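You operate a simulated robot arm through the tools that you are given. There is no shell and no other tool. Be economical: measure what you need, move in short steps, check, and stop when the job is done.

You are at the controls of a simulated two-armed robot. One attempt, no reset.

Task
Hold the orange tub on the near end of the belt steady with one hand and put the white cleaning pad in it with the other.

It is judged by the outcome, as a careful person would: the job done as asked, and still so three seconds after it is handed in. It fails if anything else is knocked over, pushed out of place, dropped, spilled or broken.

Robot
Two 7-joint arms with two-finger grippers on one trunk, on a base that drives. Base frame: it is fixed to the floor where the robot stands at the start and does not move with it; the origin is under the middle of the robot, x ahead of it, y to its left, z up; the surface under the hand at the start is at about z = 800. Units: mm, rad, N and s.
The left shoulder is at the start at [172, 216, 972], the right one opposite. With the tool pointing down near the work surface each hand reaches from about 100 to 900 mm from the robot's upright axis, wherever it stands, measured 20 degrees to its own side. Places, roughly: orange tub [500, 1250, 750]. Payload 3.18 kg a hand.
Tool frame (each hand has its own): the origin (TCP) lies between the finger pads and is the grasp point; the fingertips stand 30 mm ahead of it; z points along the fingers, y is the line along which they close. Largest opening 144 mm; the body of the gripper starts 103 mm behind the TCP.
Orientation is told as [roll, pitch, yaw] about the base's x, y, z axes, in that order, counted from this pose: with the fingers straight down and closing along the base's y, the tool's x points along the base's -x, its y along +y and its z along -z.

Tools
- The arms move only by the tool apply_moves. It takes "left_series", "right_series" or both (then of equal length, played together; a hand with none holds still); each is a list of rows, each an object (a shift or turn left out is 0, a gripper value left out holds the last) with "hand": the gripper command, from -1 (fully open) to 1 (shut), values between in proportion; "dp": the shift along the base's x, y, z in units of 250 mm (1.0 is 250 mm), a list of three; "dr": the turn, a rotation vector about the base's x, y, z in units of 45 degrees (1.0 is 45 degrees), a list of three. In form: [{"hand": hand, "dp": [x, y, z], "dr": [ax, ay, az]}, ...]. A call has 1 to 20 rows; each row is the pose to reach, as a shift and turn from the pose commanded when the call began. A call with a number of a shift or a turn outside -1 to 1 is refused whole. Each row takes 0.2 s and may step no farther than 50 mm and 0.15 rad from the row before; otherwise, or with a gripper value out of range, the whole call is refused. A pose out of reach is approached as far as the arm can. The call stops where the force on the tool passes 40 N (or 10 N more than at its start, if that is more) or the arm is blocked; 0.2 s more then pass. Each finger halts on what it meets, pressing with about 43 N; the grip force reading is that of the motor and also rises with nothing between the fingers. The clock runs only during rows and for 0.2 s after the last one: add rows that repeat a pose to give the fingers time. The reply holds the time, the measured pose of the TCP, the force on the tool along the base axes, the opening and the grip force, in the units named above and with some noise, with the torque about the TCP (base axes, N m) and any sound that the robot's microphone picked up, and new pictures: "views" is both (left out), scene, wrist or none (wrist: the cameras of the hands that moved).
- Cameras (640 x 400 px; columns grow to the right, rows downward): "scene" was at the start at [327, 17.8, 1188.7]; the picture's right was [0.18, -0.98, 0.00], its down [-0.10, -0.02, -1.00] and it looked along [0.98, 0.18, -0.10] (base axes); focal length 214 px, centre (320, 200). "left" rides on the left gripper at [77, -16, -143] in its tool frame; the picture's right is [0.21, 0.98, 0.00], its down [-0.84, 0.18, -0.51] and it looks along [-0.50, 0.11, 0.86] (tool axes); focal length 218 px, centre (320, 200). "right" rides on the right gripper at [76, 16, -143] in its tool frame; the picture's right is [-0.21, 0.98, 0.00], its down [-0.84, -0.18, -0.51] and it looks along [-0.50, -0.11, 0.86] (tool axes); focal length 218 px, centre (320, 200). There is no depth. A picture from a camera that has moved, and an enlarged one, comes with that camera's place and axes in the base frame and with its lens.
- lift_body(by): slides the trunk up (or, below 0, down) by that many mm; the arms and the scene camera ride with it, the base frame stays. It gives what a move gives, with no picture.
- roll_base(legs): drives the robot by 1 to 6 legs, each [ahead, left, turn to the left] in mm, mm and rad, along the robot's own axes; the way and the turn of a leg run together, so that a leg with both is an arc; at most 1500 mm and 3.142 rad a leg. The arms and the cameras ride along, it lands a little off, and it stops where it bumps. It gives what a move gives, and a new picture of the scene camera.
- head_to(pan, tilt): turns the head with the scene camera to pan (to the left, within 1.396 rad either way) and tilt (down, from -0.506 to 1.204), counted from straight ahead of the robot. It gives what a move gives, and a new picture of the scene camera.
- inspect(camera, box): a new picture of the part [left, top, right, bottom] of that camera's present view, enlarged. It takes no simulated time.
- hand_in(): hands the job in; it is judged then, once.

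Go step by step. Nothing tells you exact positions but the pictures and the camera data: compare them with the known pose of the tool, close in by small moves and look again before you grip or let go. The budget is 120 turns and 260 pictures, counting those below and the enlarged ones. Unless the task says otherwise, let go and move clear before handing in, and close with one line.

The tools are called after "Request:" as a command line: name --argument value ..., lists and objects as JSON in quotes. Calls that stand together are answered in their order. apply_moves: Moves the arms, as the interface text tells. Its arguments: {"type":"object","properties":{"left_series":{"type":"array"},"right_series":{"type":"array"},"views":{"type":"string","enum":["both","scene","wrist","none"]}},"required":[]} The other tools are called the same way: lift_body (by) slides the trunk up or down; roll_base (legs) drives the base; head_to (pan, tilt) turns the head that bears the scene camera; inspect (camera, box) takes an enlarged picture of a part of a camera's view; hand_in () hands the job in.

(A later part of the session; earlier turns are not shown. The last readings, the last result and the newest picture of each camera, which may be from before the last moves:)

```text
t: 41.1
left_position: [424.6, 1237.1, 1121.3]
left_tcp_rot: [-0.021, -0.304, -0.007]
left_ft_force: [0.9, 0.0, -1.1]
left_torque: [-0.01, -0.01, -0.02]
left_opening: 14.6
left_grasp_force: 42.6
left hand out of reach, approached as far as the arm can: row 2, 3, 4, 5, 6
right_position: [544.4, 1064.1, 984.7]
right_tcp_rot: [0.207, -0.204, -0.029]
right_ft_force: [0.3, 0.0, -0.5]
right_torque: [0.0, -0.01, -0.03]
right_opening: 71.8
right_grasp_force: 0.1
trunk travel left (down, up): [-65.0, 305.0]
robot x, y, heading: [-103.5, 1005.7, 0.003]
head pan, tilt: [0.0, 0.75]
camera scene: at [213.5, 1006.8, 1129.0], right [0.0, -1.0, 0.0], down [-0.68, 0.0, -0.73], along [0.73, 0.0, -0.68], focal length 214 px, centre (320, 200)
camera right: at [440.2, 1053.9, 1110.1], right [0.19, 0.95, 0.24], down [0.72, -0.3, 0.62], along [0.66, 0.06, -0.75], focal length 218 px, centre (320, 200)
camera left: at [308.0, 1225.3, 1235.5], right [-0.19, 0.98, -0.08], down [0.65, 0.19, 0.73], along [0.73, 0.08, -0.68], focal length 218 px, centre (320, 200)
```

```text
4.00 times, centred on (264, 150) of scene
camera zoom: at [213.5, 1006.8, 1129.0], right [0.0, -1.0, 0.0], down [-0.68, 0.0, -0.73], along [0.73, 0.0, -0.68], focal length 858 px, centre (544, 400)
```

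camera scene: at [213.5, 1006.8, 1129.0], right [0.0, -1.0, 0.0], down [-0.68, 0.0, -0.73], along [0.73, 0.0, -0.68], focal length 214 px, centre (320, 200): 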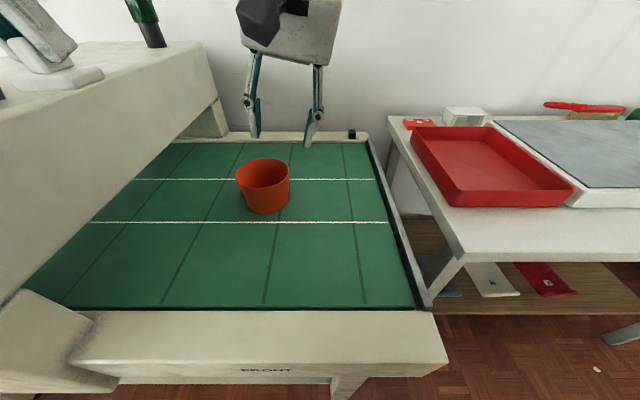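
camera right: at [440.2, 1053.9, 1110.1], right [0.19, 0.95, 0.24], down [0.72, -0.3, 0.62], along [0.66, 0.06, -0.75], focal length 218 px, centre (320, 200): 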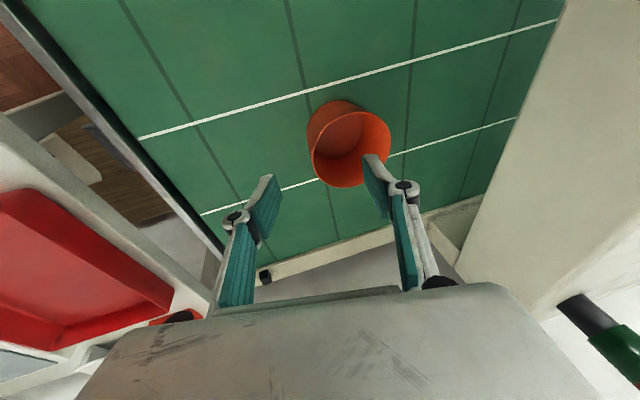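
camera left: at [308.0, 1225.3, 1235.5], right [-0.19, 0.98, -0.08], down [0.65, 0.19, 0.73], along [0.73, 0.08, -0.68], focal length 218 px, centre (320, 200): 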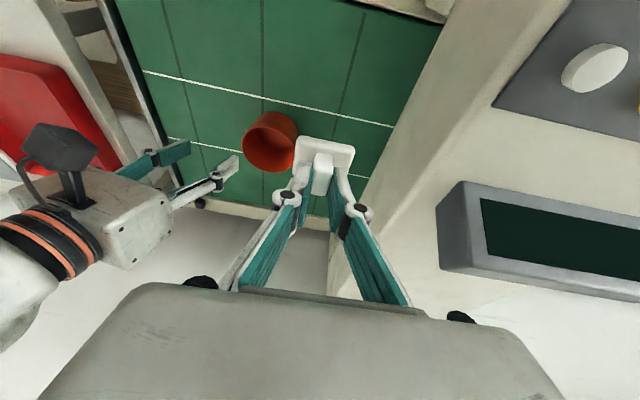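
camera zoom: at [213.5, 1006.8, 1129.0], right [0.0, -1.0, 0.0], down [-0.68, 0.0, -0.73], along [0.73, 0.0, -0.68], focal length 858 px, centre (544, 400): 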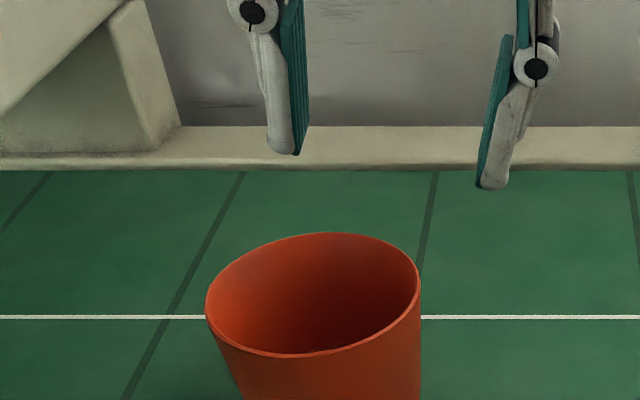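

Tub rim centre re-measured at about (588, 1130, 857); the right rim at y ≈ 1074. I'll move to a pre-grasp point 60 mm up along the tool axis and look.

Request:
apply_moves --right_series '[{"dp": [0.06, -0.01, -0.12]}, {"dp": [0.12, -0.016, -0.24]}, {"dp": [0.12, -0.016, -0.24]}]' --views "wrist"

Request:
inspect --camera "scene" --box '[184, 100, 344, 200]'

```text
t: 41.9
left_position: [422.6, 1237.8, 1124.2]
left_tcp_rot: [-0.021, -0.309, -0.006]
left_ft_force: [-0.2, 0.7, -0.4]
left_torque: [-0.04, -0.04, 0.0]
left_opening: 14.8
left_grasp_force: 42.6
right_position: [574.8, 1057.9, 924.0]
right_tcp_rot: [0.208, -0.204, -0.026]
right_ft_force: [-0.2, -1.3, 0.5]
right_torque: [-0.04, -0.01, 0.0]
right_opening: 71.8
right_grasp_force: 0.1
trunk travel left (down, up): [-65.0, 305.0]
robot x, y, heading: [-110.4, 1004.1, 0.004]
head pan, tilt: [0.0, 0.75]
camera right: at [468.8, 1048.2, 1050.6], right [0.19, 0.95, 0.24], down [0.72, -0.3, 0.62], along [0.66, 0.06, -0.74], focal length 218 px, centre (320, 200)
```

right: 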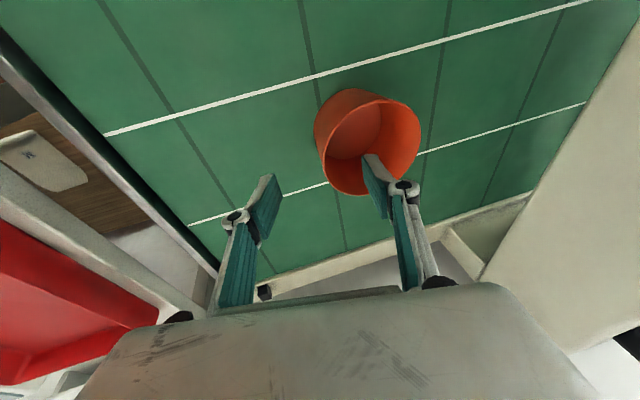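

```text
4.00 times, centred on (264, 150) of scene
camera zoom: at [211.8, 1006.5, 1130.0], right [0.0, -1.0, 0.0], down [-0.68, 0.0, -0.73], along [0.73, 0.0, -0.68], focal length 858 px, centre (544, 400)
```

zoom: 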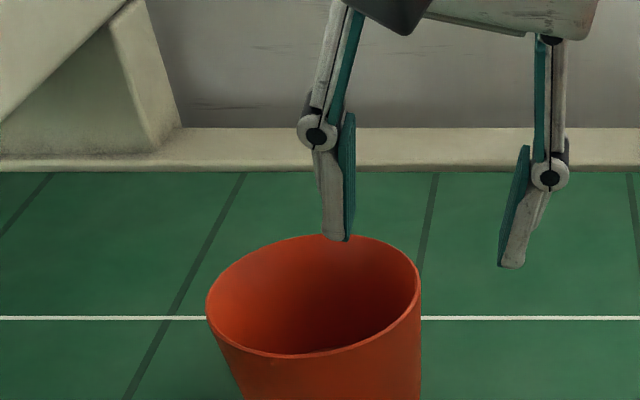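

The wall will fall between the fingers. Descending along the tool axis to engage about 20 mm of the rim.

Request:
apply_moves --right_series '[{"dp": [0.02, 0.02, -0.09]}, {"dp": [0.04, 0.04, -0.18]}, {"dp": [0.06, 0.056, -0.25]}, {"dp": [0.06, 0.056, -0.25]}]' --views "wrist"

Request:
inspect --camera "scene" --box '[184, 100, 344, 200]'

```text
t: 42.9
left_position: [422.1, 1237.1, 1122.6]
left_tcp_rot: [-0.02, -0.307, -0.005]
left_ft_force: [0.2, 0.3, -1.0]
left_torque: [0.02, 0.0, 0.0]
left_opening: 14.7
left_grasp_force: 43.1
right_position: [589.9, 1073.3, 864.6]
right_tcp_rot: [0.208, -0.207, -0.027]
right_ft_force: [-0.1, -0.9, 0.5]
right_torque: [-0.01, -0.04, -0.01]
right_opening: 71.8
right_grasp_force: 0.0
trunk travel left (down, up): [-65.0, 305.0]
robot x, y, heading: [-105.8, 1003.9, -0.002]
head pan, tilt: [0.0, 0.75]
camera right: at [484.5, 1063.1, 988.9], right [0.19, 0.95, 0.24], down [0.72, -0.3, 0.62], along [0.66, 0.06, -0.75], focal length 218 px, centre (320, 200)
```

right: 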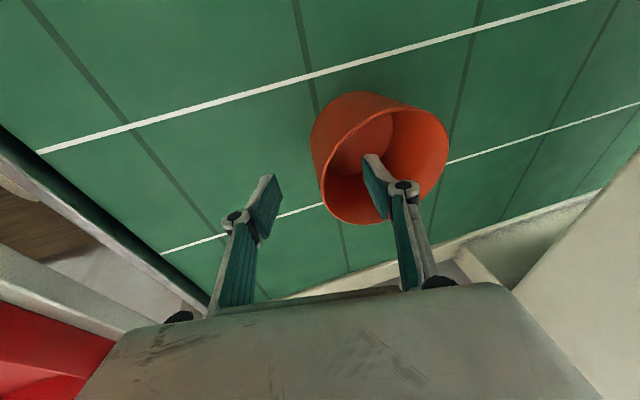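

```text
4.00 times, centred on (264, 150) of scene
camera zoom: at [212.2, 1006.4, 1129.8], right [0.0, -1.0, 0.0], down [-0.68, 0.0, -0.73], along [0.73, 0.0, -0.68], focal length 858 px, centre (544, 400)
```

zoom: 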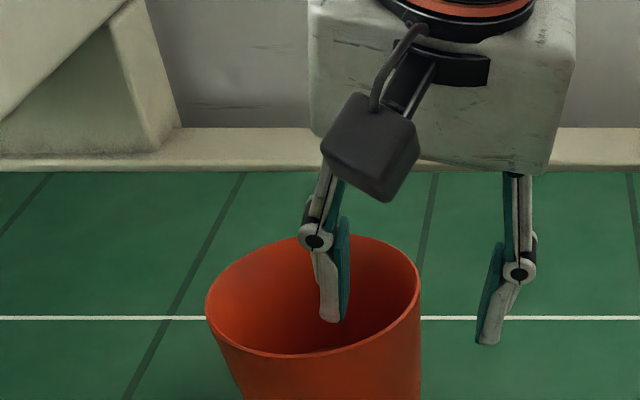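

One finger is inside and one outside the right wall. I'll go 6 mm deeper and close gradually.

Request:
apply_moves --right_series '[{"dp": [0.004, 0.008, -0.026], "hand": 0.2}, {"dp": [0.004, 0.008, -0.026], "hand": 0.4}, {"dp": [0.004, 0.008, -0.026], "hand": 0.6}, {"dp": [0.004, 0.008, -0.026], "hand": 0.75}, {"dp": [0.004, 0.008, -0.026], "hand": 0.9}, {"dp": [0.004, 0.008, -0.026], "hand": 1}, {"dp": [0.004, 0.008, -0.026], "hand": 1}]' --views "wrist"

Request:
inspect --camera "scene" --box '[184, 130, 344, 230]'

```text
t: 44.5
left_position: [423.8, 1237.7, 1123.2]
left_tcp_rot: [-0.021, -0.305, -0.007]
left_ft_force: [0.0, -0.6, -0.2]
left_torque: [0.02, 0.03, 0.05]
left_opening: 14.8
left_grasp_force: 42.8
right_position: [590.3, 1074.8, 856.6]
right_tcp_rot: [0.208, -0.205, -0.027]
right_ft_force: [0.7, -0.3, 0.4]
right_torque: [0.0, 0.01, -0.03]
right_opening: 6.1
right_grasp_force: 34.1
trunk travel left (down, up): [-65.0, 305.0]
robot x, y, heading: [-107.2, 1005.3, 0.005]
head pan, tilt: [0.0, 0.75]
camera right: at [485.5, 1065.4, 981.4], right [0.19, 0.95, 0.24], down [0.72, -0.3, 0.62], along [0.66, 0.06, -0.75], focal length 218 px, centre (320, 200)
```

right: 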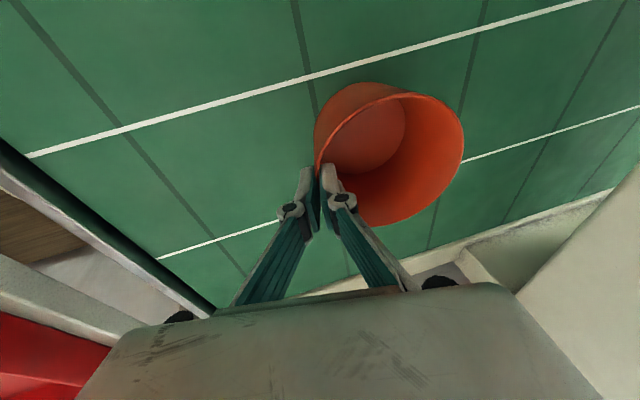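

```text
4.00 times, centred on (264, 180) of scene
camera zoom: at [212.5, 1006.5, 1129.6], right [0.0, -1.0, 0.0], down [-0.68, 0.0, -0.73], along [0.73, 0.0, -0.68], focal length 858 px, centre (544, 280)
```

zoom: 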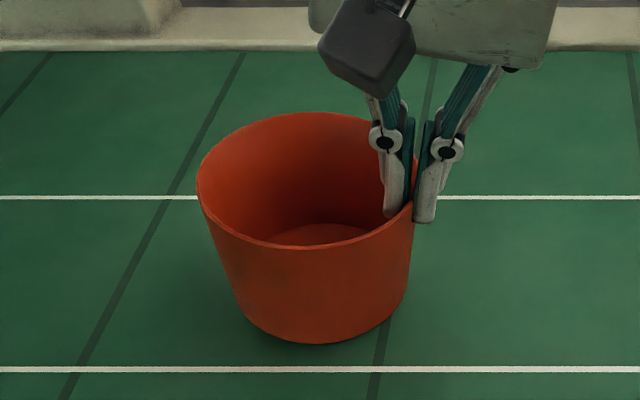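

The right hand now grips the tub's right wall (6 mm wall, 34 N) and the tub stands level. Next I'll turn the left hand so its body stays clear of the right one: straighten, then yaw in stages.

Request:
apply_moves --left_series '[{"dp": [0.05, 0, -0.06], "dr": [0, 0.13, 0]}, {"dp": [0.1, 0, -0.12], "dr": [0, 0.26, 0]}, {"dp": [0.15, 0, -0.18], "dr": [0, 0.38, 0]}]' --views "none"

Request:
apply_moves --left_series '[{"dr": [0, 0, -0.17]}, {"dr": [0, 0, -0.34]}, {"dr": [0, 0, -0.51]}, {"dr": [0, 0, -0.68]}, {"dr": [0, 0, -0.85]}, {"dr": [0, 0, -1.0]}]' --views "both"

```text
t: 45.3
left_position: [454.2, 1229.5, 1063.0]
left_tcp_rot: [-0.023, -0.007, -0.007]
left_ft_force: [0.5, -0.1, -0.3]
left_torque: [0.0, 0.01, 0.02]
left_opening: 14.5
left_grasp_force: 43.0
left hand out of reach, approached as far as the arm can: row 2, 3
right_position: [590.9, 1075.0, 856.2]
right_tcp_rot: [0.209, -0.204, -0.028]
right_ft_force: [0.2, -0.7, 0.6]
right_torque: [-0.05, 0.0, 0.0]
right_opening: 5.9
right_grasp_force: 34.2
trunk travel left (down, up): [-65.0, 305.0]
robot x, y, heading: [-106.0, 1005.3, -0.005]
head pan, tilt: [0.0, 0.75]
```

```text
t: 46.7
left_position: [342.3, 1124.3, 971.3]
left_tcp_rot: [-0.016, -0.021, -0.775]
left_ft_force: [-0.1, 0.3, -0.4]
left_torque: [0.02, 0.0, 0.01]
left_opening: 14.5
left_grasp_force: 43.5
left hand out of reach, approached as far as the arm can: row 1, 2, 3, 4, 5, 6
right_position: [589.0, 1075.4, 857.1]
right_tcp_rot: [0.208, -0.204, -0.026]
right_ft_force: [0.7, -0.9, 0.4]
right_torque: [-0.08, 0.02, 0.0]
right_opening: 6.2
right_grasp_force: 33.4
trunk travel left (down, up): [-65.0, 305.0]
robot x, y, heading: [-105.7, 1006.3, 0.003]
head pan, tilt: [0.0, 0.75]
camera scene: at [212.0, 1006.2, 1129.9], right [0.0, -1.0, 0.0], down [-0.68, 0.0, -0.73], along [0.73, 0.0, -0.68], focal length 214 px, centre (320, 200)
camera left: at [275.4, 1169.3, 1112.9], right [0.54, 0.84, -0.02], down [0.73, -0.45, 0.52], along [0.43, -0.29, -0.85], focal length 218 px, centre (320, 200)
```

scene: 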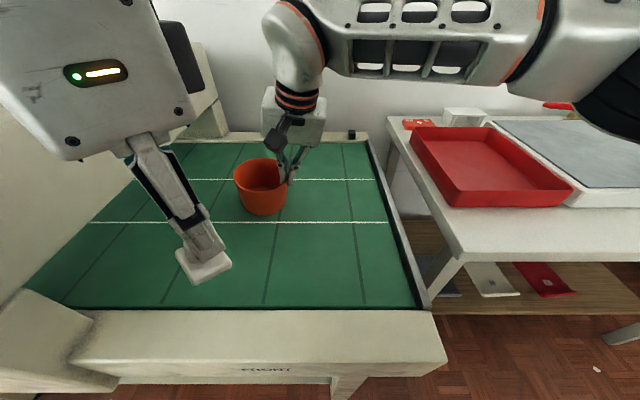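
left: 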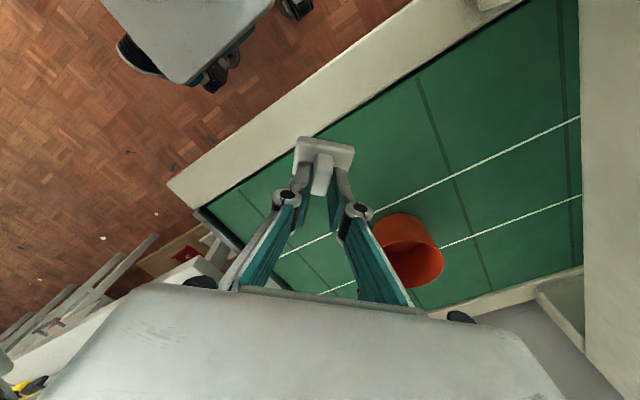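

Turning the left hand costs too much reach, so I'll instead regrip the tub with the right hand from its right side, with the fingers around the outside, leaving the top free. First I'll bring the left hand back up and aside in its good orientation.

Request:
apply_moves --left_series '[{"dp": [0.0, 0.05, 0.15], "dr": [0, 0, 0.17]}, {"dp": [0.0, 0.15, 0.28], "dr": [0, 0, 0.34]}, {"dp": [0.08, 0.28, 0.34], "dr": [0, 0, 0.51]}, {"dp": [0.2, 0.38, 0.36], "dr": [0, 0, 0.68]}, {"dp": [0.3, 0.42, 0.38], "dr": [0, 0, 0.85]}, {"dp": [0.33, 0.42, 0.4], "dr": [0, 0, 0.98]}]' --views "none"

Request:
apply_moves --left_series '[{"dp": [0, 0, 0.02], "dr": [0, -0.13, 0]}, {"dp": [0, 0, 0.05], "dr": [0, -0.26, 0]}, {"dp": [0, 0, 0.08], "dr": [0, -0.38, 0]}]' --views "scene"

```text
t: 48.1
left_position: [431.9, 1237.6, 1066.4]
left_tcp_rot: [-0.023, -0.007, -0.021]
left_ft_force: [0.2, 0.5, 0.6]
left_torque: [-0.02, 0.0, -0.02]
left_opening: 14.7
left_grasp_force: 43.1
left hand out of reach, approached as far as the arm can: row 3, 4, 5
right_position: [590.2, 1075.9, 855.5]
right_tcp_rot: [0.206, -0.205, -0.028]
right_ft_force: [0.4, 0.0, -1.1]
right_torque: [-0.02, 0.03, 0.01]
right_opening: 6.0
right_grasp_force: 33.7
trunk travel left (down, up): [-65.0, 305.0]
robot x, y, heading: [-105.0, 1003.4, -0.002]
head pan, tilt: [0.0, 0.75]
```

```text
t: 48.9
left_position: [431.1, 1237.6, 1086.4]
left_tcp_rot: [-0.014, -0.306, -0.026]
left_ft_force: [0.4, -0.3, 0.2]
left_torque: [-0.01, 0.0, -0.03]
left_opening: 14.7
left_grasp_force: 42.6
right_position: [589.8, 1075.3, 856.9]
right_tcp_rot: [0.207, -0.207, -0.026]
right_ft_force: [0.1, 0.0, -0.6]
right_torque: [-0.04, -0.02, 0.03]
right_opening: 6.1
right_grasp_force: 34.4
trunk travel left (down, up): [-65.0, 305.0]
robot x, y, heading: [-111.3, 1006.0, 0.001]
head pan, tilt: [0.0, 0.75]
camera scene: at [212.2, 1006.5, 1129.7], right [0.0, -1.0, 0.0], down [-0.68, 0.0, -0.73], along [0.73, 0.0, -0.68], focal length 214 px, centre (320, 200)
```

scene: 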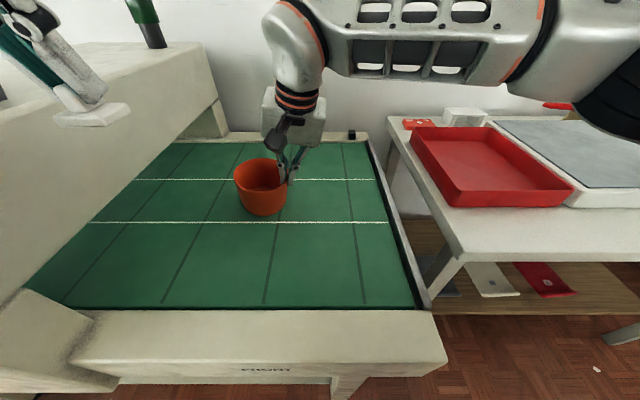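

I'll release the rim, back away up along the tool axis, and straighten the right hand's roll.

Request:
apply_moves --right_series '[{"hand": 0.7}, {"hand": 0.4}, {"hand": 0.1}, {"hand": 0.0}, {"dp": [-0.03, -0.03, 0.15]}, {"dp": [-0.06, -0.06, 0.3]}, {"dp": [-0.1, -0.08, 0.4]}, {"dp": [-0.2, -0.08, 0.5], "dr": [-0.13, 0, -0.027], "hand": -0.5}, {"dp": [-0.35, -0.08, 0.55], "dr": [-0.258, 0.007, -0.054], "hand": -1}, {"dp": [-0.45, -0.08, 0.55], "dr": [-0.258, 0.007, -0.054], "hand": -1}]' --views "none"

Request:
apply_moves --right_series '[{"dr": [0, -0.18, 0]}, {"dr": [0, -0.36, 0]}, {"dr": [0, -0.54, 0]}, {"dr": [0, -0.72, 0]}, {"dr": [0, -0.89, 0]}]' --views "none"

Request:
apply_moves --right_series '[{"dr": [0, 0, 0.18]}, {"dr": [0, 0, 0.36]}, {"dr": [0, 0, 0.54]}, {"dr": [0, 0, 0.67]}]' --views "both"

```text
t: 51.1
left_position: [431.0, 1238.6, 1086.8]
left_tcp_rot: [-0.015, -0.305, -0.026]
left_ft_force: [-0.3, -0.9, 0.6]
left_torque: [-0.01, 0.01, 0.0]
left_opening: 14.7
left_grasp_force: 43.2
right_position: [478.7, 1051.7, 995.9]
right_tcp_rot: [0.0, -0.203, -0.026]
right_ft_force: [-0.9, 0.9, 0.1]
right_torque: [0.01, -0.01, 0.01]
right_opening: 143.8
right_grasp_force: 0.2
trunk travel left (down, up): [-65.0, 305.0]
robot x, y, heading: [-104.6, 1003.3, 0.001]
head pan, tilt: [0.0, 0.75]
```

```text
t: 52.3
left_position: [430.9, 1239.6, 1086.1]
left_tcp_rot: [-0.015, -0.303, -0.024]
left_ft_force: [-0.6, 0.0, -0.1]
left_torque: [0.01, 0.01, 0.02]
left_opening: 14.8
left_grasp_force: 43.2
right_position: [482.4, 1052.5, 991.4]
right_tcp_rot: [0.028, -0.902, -0.055]
right_ft_force: [0.4, 0.3, 0.6]
right_torque: [-0.02, 0.0, 0.04]
right_opening: 143.7
right_grasp_force: 0.1
trunk travel left (down, up): [-65.0, 305.0]
robot x, y, heading: [-106.4, 1001.7, -0.002]
head pan, tilt: [0.0, 0.75]
```

```text
t: 53.3
left_position: [431.5, 1239.8, 1086.3]
left_tcp_rot: [-0.016, -0.304, -0.028]
left_ft_force: [0.2, -1.1, 0.5]
left_torque: [-0.02, -0.01, -0.02]
left_opening: 14.7
left_grasp_force: 42.7
right_position: [478.9, 1056.4, 995.0]
right_tcp_rot: [0.028, -0.905, 0.487]
right_ft_force: [0.1, -1.0, -0.3]
right_torque: [0.02, -0.04, 0.01]
right_opening: 143.6
right_grasp_force: 0.0
trunk travel left (down, up): [-65.0, 305.0]
robot x, y, heading: [-108.8, 1007.1, -0.002]
head pan, tilt: [0.0, 0.75]
camera scene: at [212.7, 1006.2, 1129.5], right [0.0, -1.0, 0.0], down [-0.68, 0.0, -0.73], along [0.73, 0.0, -0.68], focal length 214 px, centre (320, 200)
camera right: at [330.7, 992.8, 1022.4], right [-0.36, 0.91, 0.18], down [0.2, -0.11, 0.97], along [0.91, 0.39, -0.14], focal length 218 px, centre (320, 200)
```

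scene: 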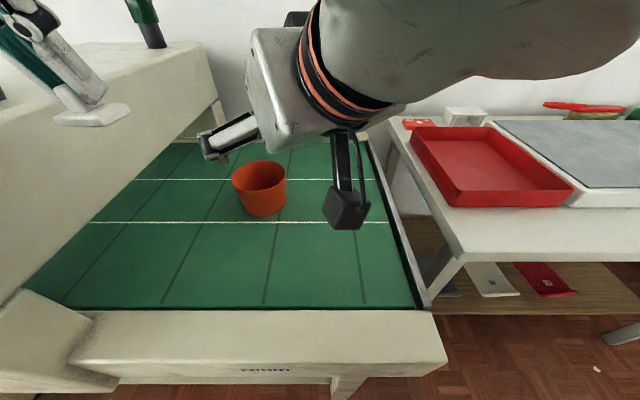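
right: 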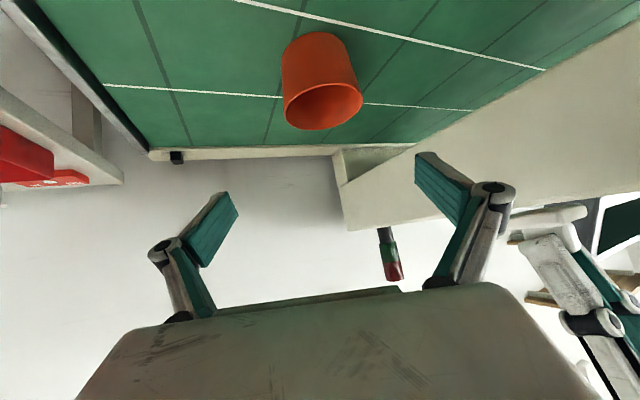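

The orientation is good and the tub is undisturbed. A close look to fix its position before approaching.

Request:
inspect --camera "scene" --box '[184, 130, 344, 230]'

Request:
inspect --camera "right" --box '[240, 10, 400, 110]'

```text
4.00 times, centred on (264, 180) of scene
camera zoom: at [212.7, 1006.2, 1129.5], right [0.0, -1.0, 0.0], down [-0.68, 0.0, -0.73], along [0.73, 0.0, -0.68], focal length 858 px, centre (544, 280)
```

zoom: 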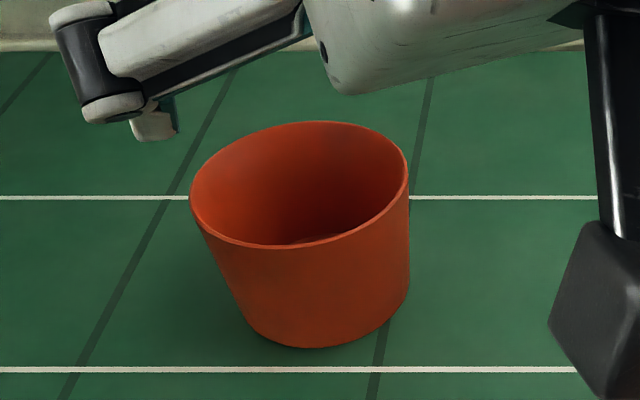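

```text
4.00 times, centred on (320, 60) of right
camera zoom: at [330.7, 992.8, 1022.4], right [-0.36, 0.91, 0.18], down [0.2, -0.11, 0.97], along [0.91, 0.39, -0.14], focal length 873 px, centre (320, 760)
```

zoom: 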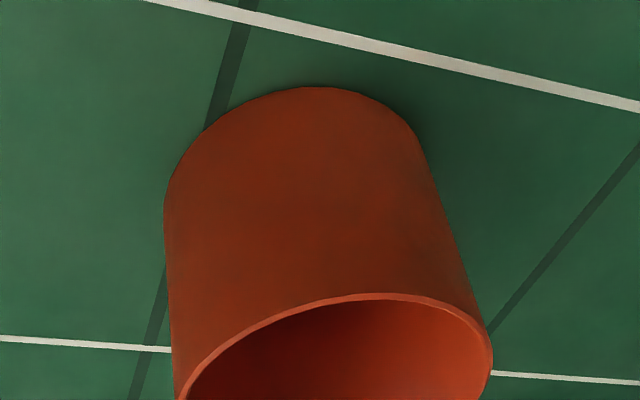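

Refined by triangulation: tub centre about (602, 1143), rim z ≈ 840 and 121 mm across, belt at z ≈ 754. Moving the open right hand to a pre-grasp point in line with the tub.

Request:
apply_moves --right_series '[{"dp": [0.04, 0.04, -0.15]}, {"dp": [0.08, 0.09, -0.3]}, {"dp": [0.136, 0.156, -0.46]}, {"dp": [0.136, 0.156, -0.46]}]' --views "both"

Request:
inspect --camera "right" --box '[200, 40, 440, 190]'

```text
t: 54.3
left_position: [430.5, 1238.6, 1087.9]
left_tcp_rot: [-0.013, -0.306, -0.028]
left_ft_force: [-2.0, -0.6, 0.5]
left_torque: [0.0, 0.03, -0.01]
left_opening: 14.7
left_grasp_force: 43.3
right_position: [512.4, 1095.6, 880.6]
right_tcp_rot: [0.028, -0.903, 0.483]
right_ft_force: [-0.6, -1.0, 0.4]
right_torque: [-0.02, 0.01, -0.03]
right_opening: 144.1
right_grasp_force: 0.0
trunk travel left (down, up): [-65.0, 305.0]
robot x, y, heading: [-108.9, 1002.2, -0.003]
head pan, tilt: [0.0, 0.75]
camera scene: at [211.8, 1006.3, 1130.0], right [0.0, -1.0, 0.0], down [-0.68, 0.0, -0.73], along [0.73, 0.0, -0.68], focal length 214 px, centre (320, 200)
camera right: at [364.0, 1033.5, 909.7], right [-0.36, 0.92, 0.18], down [0.2, -0.11, 0.97], along [0.91, 0.39, -0.14], focal length 218 px, centre (320, 200)
```

scene: 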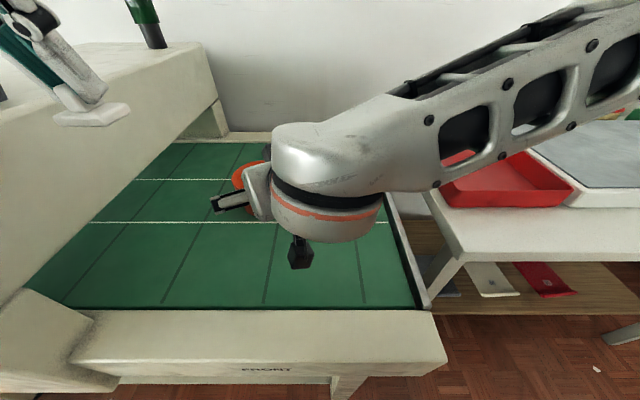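
right: 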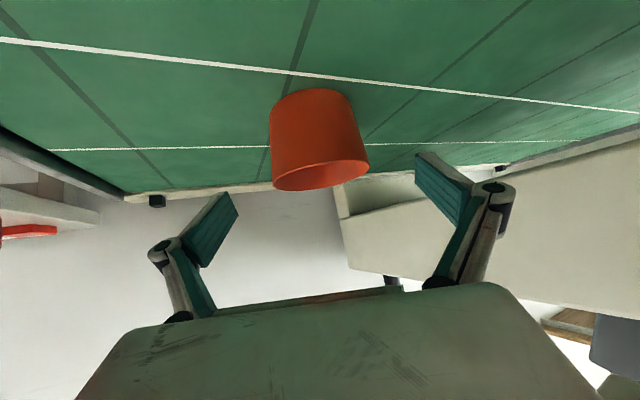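

```text
2.67 times, centred on (320, 115) of right
camera zoom: at [364.0, 1033.5, 909.7], right [-0.36, 0.92, 0.18], down [0.2, -0.11, 0.97], along [0.91, 0.39, -0.14], focal length 582 px, centre (320, 427)
```

zoom: 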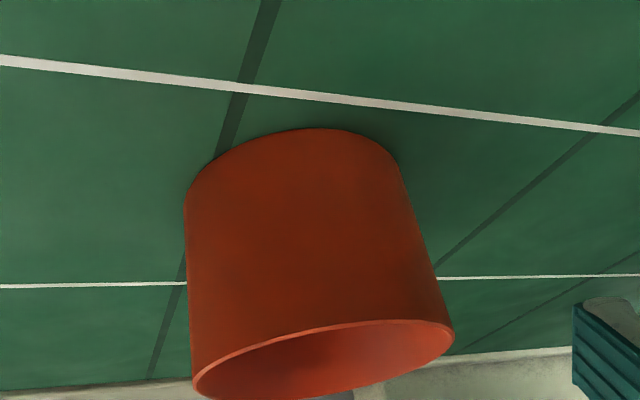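

Lateral alignment is within about 2 mm. Advancing along the tool axis so the fingers straddle the tub.

Request:
apply_moves --right_series '[{"dp": [0.09, 0.048, -0.08]}, {"dp": [0.18, 0.096, -0.16]}, {"dp": [0.27, 0.143, -0.24]}, {"dp": [0.35, 0.186, -0.31]}, {"dp": [0.35, 0.186, -0.31]}]' --views "both"

```text
t: 55.5
left_position: [430.4, 1238.0, 1087.9]
left_tcp_rot: [-0.015, -0.305, -0.026]
left_ft_force: [-0.1, -0.4, -0.2]
left_torque: [0.01, -0.03, -0.02]
left_opening: 14.6
left_grasp_force: 43.8
right_position: [601.5, 1139.5, 804.1]
right_tcp_rot: [0.026, -0.905, 0.483]
right_ft_force: [0.7, 0.2, 0.6]
right_torque: [-0.01, 0.01, -0.03]
right_opening: 144.0
right_grasp_force: 0.1
trunk travel left (down, up): [-65.0, 305.0]
robot x, y, heading: [-107.7, 1006.6, -0.001]
head pan, tilt: [0.0, 0.75]
camera scene: at [212.0, 1006.4, 1129.8], right [0.0, -1.0, 0.0], down [-0.68, 0.0, -0.73], along [0.73, 0.0, -0.68], focal length 214 px, centre (320, 200)
camera right: at [454.0, 1076.2, 833.0], right [-0.36, 0.92, 0.18], down [0.2, -0.11, 0.97], along [0.91, 0.39, -0.14], focal length 218 px, centre (320, 200)
```

scene: 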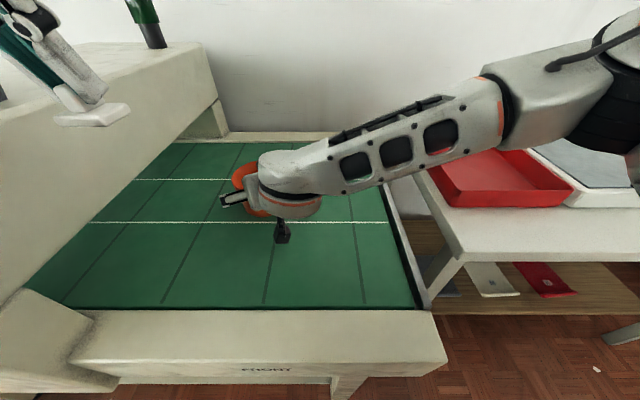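
right: 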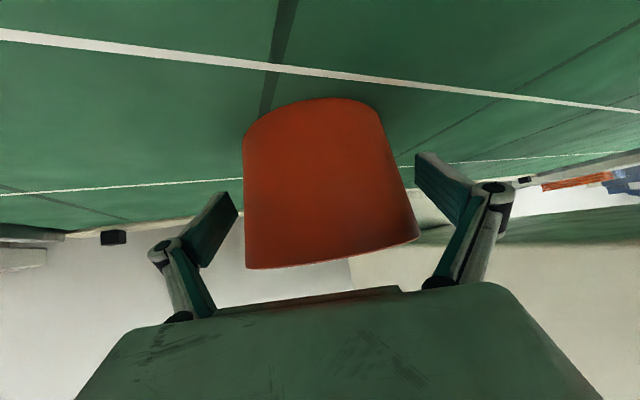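

The tub sits centrally between the fingers. Closing gently.

Request:
apply_moves --right_series '[{"hand": -0.85}, {"hand": -0.7}, {"hand": -0.6}, {"hand": -0.5}, {"hand": -0.4}, {"hand": -0.3}, {"hand": -0.3}]' --views "both"

```text
t: 57.1
left_position: [430.0, 1238.3, 1087.0]
left_tcp_rot: [-0.015, -0.306, -0.026]
left_ft_force: [0.5, 0.2, -0.8]
left_torque: [-0.03, -0.02, 0.0]
left_opening: 14.8
left_grasp_force: 43.0
right_position: [602.4, 1139.0, 803.2]
right_tcp_rot: [0.027, -0.904, 0.483]
right_ft_force: [-0.3, 0.4, 0.4]
right_torque: [0.09, 0.12, 0.02]
right_opening: 108.6
right_grasp_force: 42.8
trunk travel left (down, up): [-65.0, 305.0]
robot x, y, heading: [-108.0, 1004.4, 0.003]
head pan, tilt: [0.0, 0.75]
camera scene: at [212.2, 1006.5, 1129.7], right [0.0, -1.0, 0.0], down [-0.68, 0.0, -0.73], along [0.73, 0.0, -0.68], focal length 214 px, centre (320, 200)
camera right: at [453.9, 1076.2, 833.0], right [-0.36, 0.92, 0.18], down [0.2, -0.11, 0.97], along [0.91, 0.39, -0.14], focal length 218 px, centre (320, 200)
```

scene: 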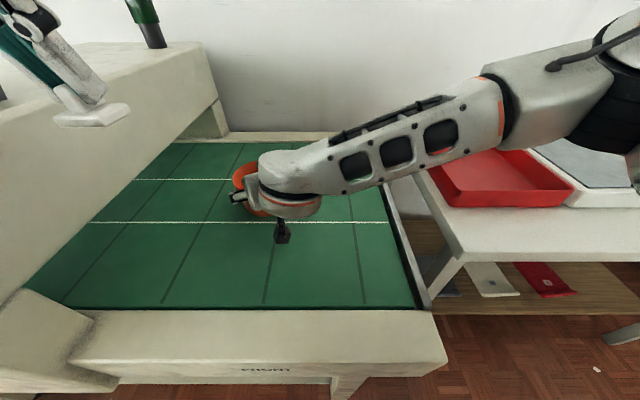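
right: 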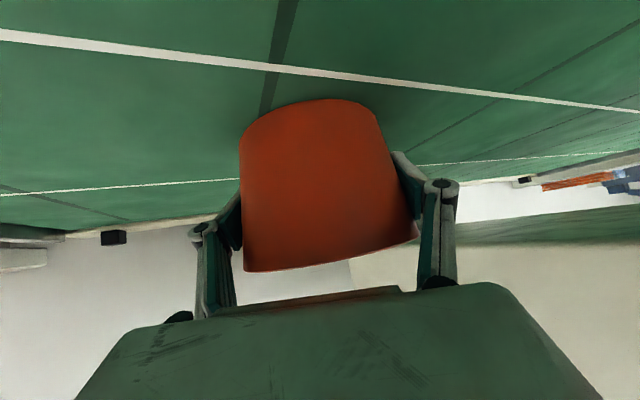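

The tub is firmly held from the side with 43 N at 109 mm. Now I'll bring the left hand forward beside and above the tub, tilted slightly outward.

Request:
apply_moves --left_series '[{"dp": [0.12, -0.01, -0.08], "dr": [-0.08, 0, 0]}, {"dp": [0.24, -0.02, -0.16], "dr": [-0.16, 0, 0]}, {"dp": [0.38, -0.03, -0.26], "dr": [-0.25, 0, 0]}, {"dp": [0.52, -0.04, -0.38], "dr": [-0.25, 0, 0]}, {"dp": [0.64, -0.05, -0.49], "dr": [-0.25, 0, 0]}, {"dp": [0.64, -0.05, -0.49], "dr": [-0.25, 0, 0]}]' --views "both"

```text
t: 58.7
left_position: [567.5, 1230.6, 1024.3]
left_tcp_rot: [-0.223, -0.396, 0.055]
left_ft_force: [0.3, 0.5, 0.3]
left_torque: [0.0, -0.01, 0.0]
left_opening: 14.6
left_grasp_force: 43.1
right_position: [586.1, 1146.9, 832.7]
right_tcp_rot: [0.01, -0.939, 0.513]
right_ft_force: [0.0, 1.0, 0.9]
right_torque: [-0.05, 0.05, -0.04]
right_opening: 108.7
right_grasp_force: 42.5
trunk travel left (down, up): [-65.0, 305.0]
robot x, y, heading: [-109.3, 1004.9, 0.016]
head pan, tilt: [0.0, 0.75]
stopped in row 6 (left hand): the arm was blocked; the commanded pose is now the measured one
camera scene: at [188.3, 1006.1, 1141.8], right [0.02, -1.0, -0.01], down [-0.67, -0.01, -0.74], along [0.74, 0.02, -0.67], focal length 214 px, centre (320, 200)
camera left: at [441.0, 1239.7, 1127.2], right [-0.16, 0.95, -0.28], down [0.59, 0.32, 0.74], along [0.79, -0.04, -0.61], focal length 218 px, centre (320, 200)
```

scene: 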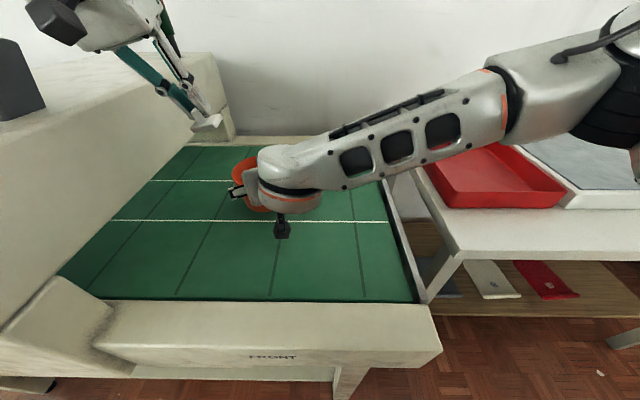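
left: 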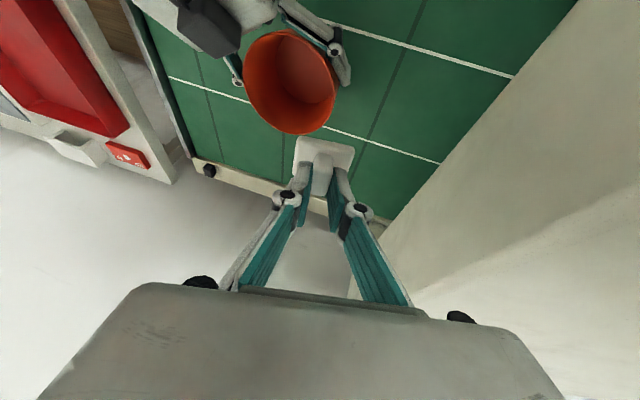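

The left arm got blocked (its forearm seems to be leaning on the bridge), tipping the trunk and lifting the right hand about 29 mm. I'll reverse the left arm's move right away.

Request:
apply_moves --left_series '[{"dp": [-0.08, 0, 0.08]}, {"dp": [-0.16, 0, 0.16]}, {"dp": [-0.3, 0, 0.22]}, {"dp": [-0.42, 0, 0.26]}]' --views "both"

```text
t: 59.7
left_position: [486.3, 1228.1, 1041.3]
left_tcp_rot: [-0.221, -0.325, 0.046]
left_ft_force: [-0.1, 0.3, -0.7]
left_torque: [-0.05, 0.0, 0.01]
left_opening: 14.6
left_grasp_force: 43.0
right_position: [601.4, 1142.9, 803.4]
right_tcp_rot: [0.033, -0.905, 0.483]
right_ft_force: [-5.9, -8.3, 14.8]
right_torque: [0.31, 0.54, 0.39]
right_opening: 108.6
right_grasp_force: 42.4
trunk travel left (down, up): [-65.0, 305.0]
robot x, y, heading: [-107.8, 1008.9, 0.004]
head pan, tilt: [0.0, 0.75]
camera scene: at [212.5, 1008.0, 1128.4], right [0.0, -1.0, 0.0], down [-0.68, 0.0, -0.73], along [0.73, 0.0, -0.68], focal length 214 px, centre (320, 200)
camera left: at [367.7, 1238.0, 1153.4], right [-0.17, 0.95, -0.27], down [0.64, 0.31, 0.7], along [0.75, -0.05, -0.66], focal length 218 px, centre (320, 200)
```

scene: 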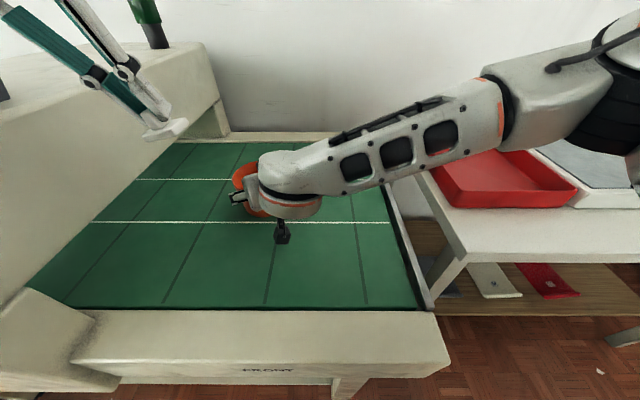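
left: 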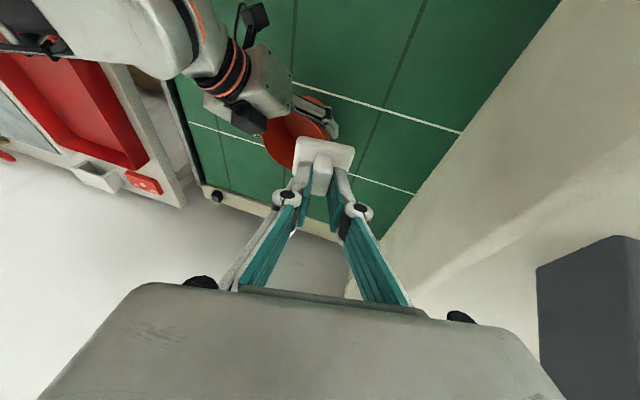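

The trunk is back and the tub is down again, still gripped. I'll look left to see what the left arm touched.

Request:
head_to --pan 1.1 --tilt 0.35

```text
t: 61.1
left_position: [485.9, 1231.6, 1044.5]
left_tcp_rot: [-0.223, -0.334, 0.05]
left_ft_force: [0.6, 0.6, 1.1]
left_torque: [0.0, 0.03, 0.01]
left_opening: 14.7
left_grasp_force: 42.3
right_position: [599.4, 1145.4, 803.2]
right_tcp_rot: [0.031, -0.903, 0.493]
right_ft_force: [1.7, -0.8, 3.2]
right_torque: [0.16, -0.1, -0.09]
right_opening: 108.7
right_grasp_force: 42.8
trunk travel left (down, up): [-65.0, 305.0]
robot x, y, heading: [-106.8, 1006.0, 0.009]
head pan, tilt: [1.1, 0.351]
camera scene: at [170.7, 1092.7, 1165.1], right [0.89, -0.45, 0.0], down [-0.15, -0.31, -0.94], along [0.42, 0.84, -0.34], focal length 214 px, centre (320, 200)
```

scene: 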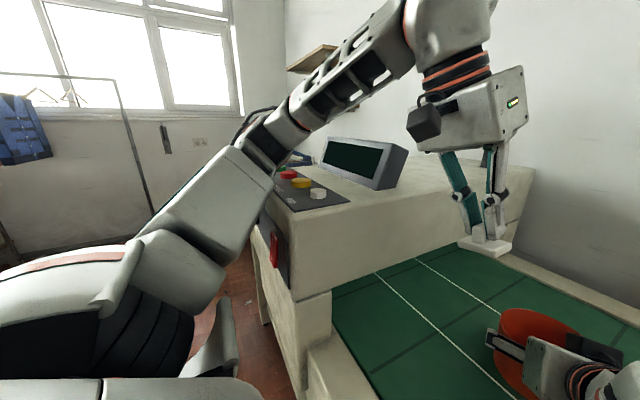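

The left elbow sits right at the bridge's front corner, so the robot stands too far left. I'll let go of the tub, retract the right hand, and shift the base about 150 mm to the right.

Request:
apply_moves --right_series '[{"hand": -0.6}, {"hand": -0.8}, {"hand": -1}, {"hand": -1}, {"dp": [-0.09, -0.049, 0.08]}, {"dp": [-0.18, -0.098, 0.16]}, {"dp": [-0.27, -0.147, 0.24]}, {"dp": [-0.36, -0.196, 0.32]}, {"dp": [-0.36, -0.196, 0.45]}, {"dp": [-0.36, -0.196, 0.6]}]' --views "scene"

Request:
roll_base --legs '[[0, -150, 0]]'

Request:
head_to --pan 0.35 --tilt 0.7

```text
t: 63.3
left_position: [484.8, 1230.6, 1047.0]
left_tcp_rot: [-0.224, -0.335, 0.047]
left_ft_force: [0.2, -1.3, 0.7]
left_torque: [-0.02, 0.01, -0.02]
left_opening: 14.7
left_grasp_force: 43.2
right_position: [509.8, 1096.4, 953.1]
right_tcp_rot: [0.029, -0.904, 0.492]
right_ft_force: [-1.1, 0.7, 0.1]
right_torque: [0.01, 0.02, -0.01]
right_opening: 143.8
right_grasp_force: 0.2
trunk travel left (down, up): [-65.0, 305.0]
robot x, y, heading: [-105.5, 1006.2, 0.006]
head pan, tilt: [1.1, 0.351]
camera scene: at [169.7, 1092.6, 1165.7], right [0.89, -0.45, 0.0], down [-0.15, -0.31, -0.94], along [0.42, 0.84, -0.34], focal length 214 px, centre (320, 200)
```

scene: 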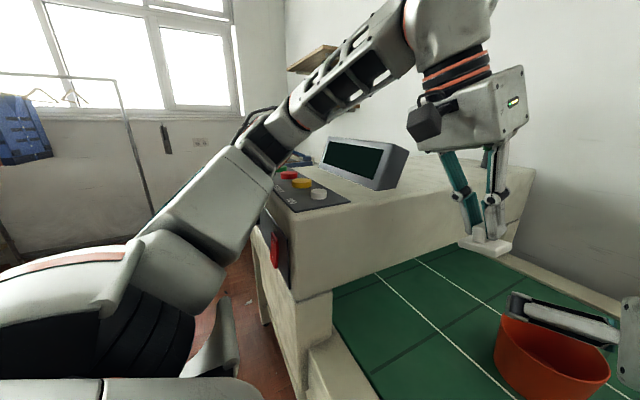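

```text
t: 65.2
left_position: [487.6, 1083.1, 1046.8]
left_tcp_rot: [-0.224, -0.335, 0.045]
left_ft_force: [0.0, 0.4, 0.3]
left_torque: [0.0, 0.02, -0.01]
left_opening: 15.0
left_grasp_force: 43.2
right_position: [511.7, 948.7, 952.7]
right_tcp_rot: [0.027, -0.904, 0.489]
right_ft_force: [0.0, 0.0, 0.1]
right_torque: [0.01, -0.05, 0.0]
right_opening: 143.7
right_grasp_force: 0.0
trunk travel left (down, up): [-65.0, 305.0]
robot x, y, heading: [-107.2, 858.5, 0.01]
head pan, tilt: [1.1, 0.351]
camera scene: at [171.8, 945.5, 1165.3], right [0.89, -0.45, 0.0], down [-0.15, -0.31, -0.94], along [0.42, 0.84, -0.34], focal length 214 px, centre (320, 200)
```

scene: 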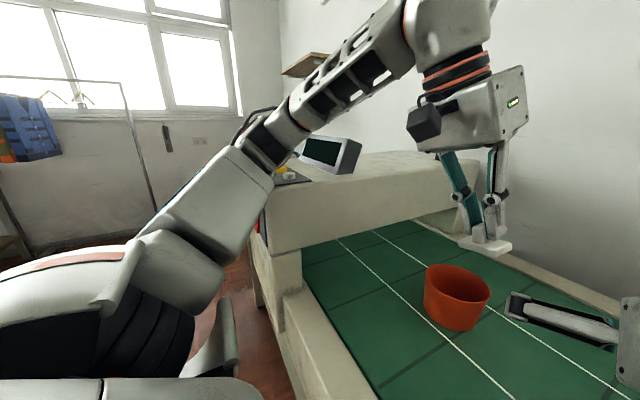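

```text
t: 66.3
left_position: [487.4, 1083.4, 1046.2]
left_tcp_rot: [-0.223, -0.333, 0.045]
left_ft_force: [0.4, 0.6, 0.0]
left_torque: [0.0, -0.02, 0.01]
left_opening: 14.6
left_grasp_force: 42.9
right_position: [512.4, 949.3, 952.6]
right_tcp_rot: [0.028, -0.904, 0.489]
right_ft_force: [-0.4, -0.3, -0.1]
right_torque: [0.02, -0.01, 0.01]
right_opening: 143.9
right_grasp_force: 0.0
trunk travel left (down, up): [-65.0, 305.0]
robot x, y, heading: [-107.7, 860.2, 0.005]
head pan, tilt: [0.351, 0.7]
camera scene: at [209.5, 892.3, 1133.9], right [0.35, -0.94, 0.0], down [-0.6, -0.23, -0.77], along [0.72, 0.27, -0.64], focal length 214 px, centre (320, 200)
```

scene: 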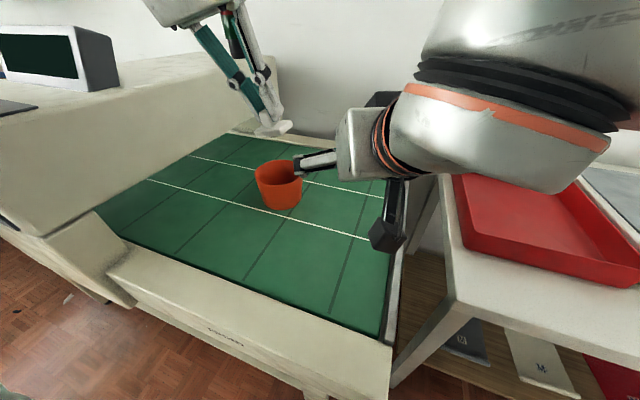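

The tub is still upright in place. I'll first test that the left arm can now get over the tub freely, before regripping.

Request:
apply_moves --left_series '[{"dp": [0.05, 0.16, -0.05]}, {"dp": [0.14, 0.28, -0.1]}, {"dp": [0.24, 0.34, -0.16]}, {"dp": [0.34, 0.36, -0.22]}, {"dp": [0.44, 0.36, -0.28]}, {"dp": [0.44, 0.36, -0.28]}]' --views "both"

```text
t: 67.9
left_position: [571.1, 1177.0, 1028.0]
left_tcp_rot: [-0.215, -0.415, 0.062]
left_ft_force: [-0.8, 0.2, -0.7]
left_torque: [-0.02, -0.02, 0.0]
left_opening: 15.1
left_grasp_force: 43.0
right_position: [493.2, 953.9, 975.8]
right_tcp_rot: [0.019, -0.937, 0.516]
right_ft_force: [-0.3, 0.8, -0.1]
right_torque: [-0.02, 0.02, -0.01]
right_opening: 144.0
right_grasp_force: 0.1
trunk travel left (down, up): [-65.0, 305.0]
robot x, y, heading: [-107.6, 859.8, 0.022]
head pan, tilt: [0.351, 0.7]
stopped in row 6 (left hand): the arm was blocked; the commanded pose is now the measured one
camera scene: at [187.5, 890.3, 1145.1], right [0.37, -0.93, 0.0], down [-0.59, -0.23, -0.78], along [0.72, 0.29, -0.63], focal length 214 px, centre (320, 200)
camera left: at [443.5, 1184.0, 1127.9], right [-0.16, 0.95, -0.27], down [0.57, 0.32, 0.76], along [0.81, -0.03, -0.59], focal length 218 px, centre (320, 200)
```

scene: 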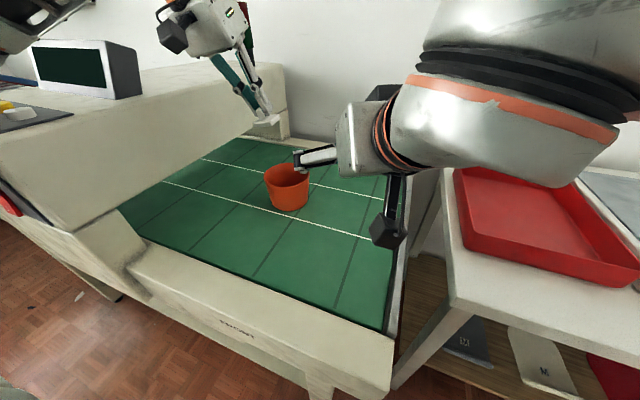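
left: 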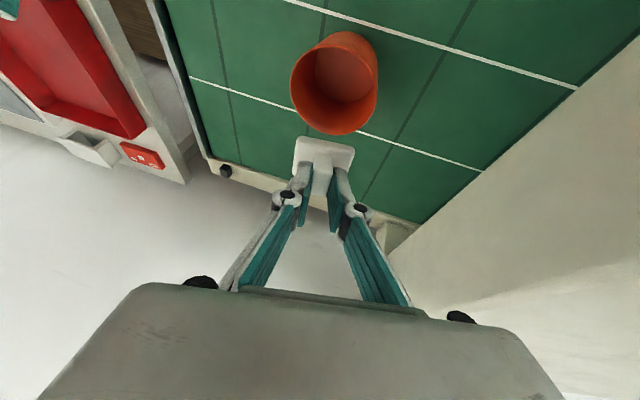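

Blocked again, so something else on the left arm is touching. Reversing and looking.

Request:
apply_moves --left_series '[{"dp": [-0.1, 0, 0.08]}, {"dp": [-0.2, 0, 0.16]}]' --views "none"

Request:
head_to --pan 1.0 --tilt 0.2

```text
t: 68.5
left_position: [533.2, 1167.1, 1038.4]
left_tcp_rot: [-0.212, -0.373, 0.053]
left_ft_force: [-0.7, -0.4, -0.5]
left_torque: [-0.01, -0.02, 0.0]
left_opening: 14.9
left_grasp_force: 42.8
right_position: [500.6, 944.7, 957.4]
right_tcp_rot: [0.037, -0.915, 0.49]
right_ft_force: [-0.6, 0.8, 0.7]
right_torque: [-0.02, -0.01, 0.0]
right_opening: 144.1
right_grasp_force: 0.2
trunk travel left (down, up): [-65.0, 305.0]
robot x, y, heading: [-105.5, 860.5, 0.016]
head pan, tilt: [0.351, 0.7]
```

```text
t: 69.5
left_position: [533.5, 1171.8, 1038.8]
left_tcp_rot: [-0.214, -0.374, 0.057]
left_ft_force: [-1.0, 0.6, -0.9]
left_torque: [-0.03, 0.02, 0.01]
left_opening: 14.3
left_grasp_force: 42.5
right_position: [501.4, 947.5, 958.8]
right_tcp_rot: [0.038, -0.915, 0.495]
right_ft_force: [0.3, -0.6, 0.0]
right_torque: [0.02, 0.0, 0.0]
right_opening: 143.9
right_grasp_force: 0.0
trunk travel left (down, up): [-65.0, 305.0]
robot x, y, heading: [-101.9, 861.0, 0.018]
head pan, tilt: [1.0, 0.201]
camera scene: at [168.6, 934.0, 1182.9], right [0.85, -0.53, 0.0], down [-0.1, -0.16, -0.98], along [0.52, 0.83, -0.19], focal length 214 px, centre (320, 200)
```

scene: 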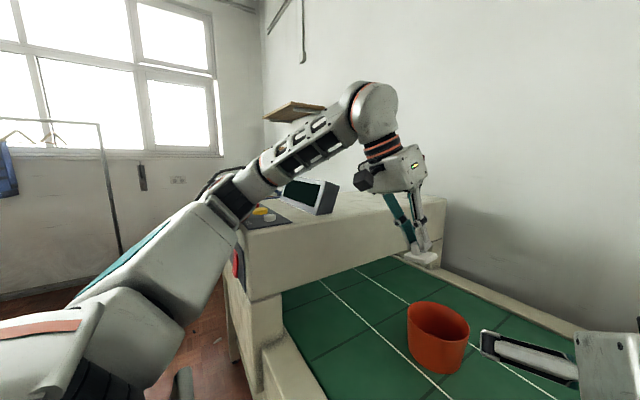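

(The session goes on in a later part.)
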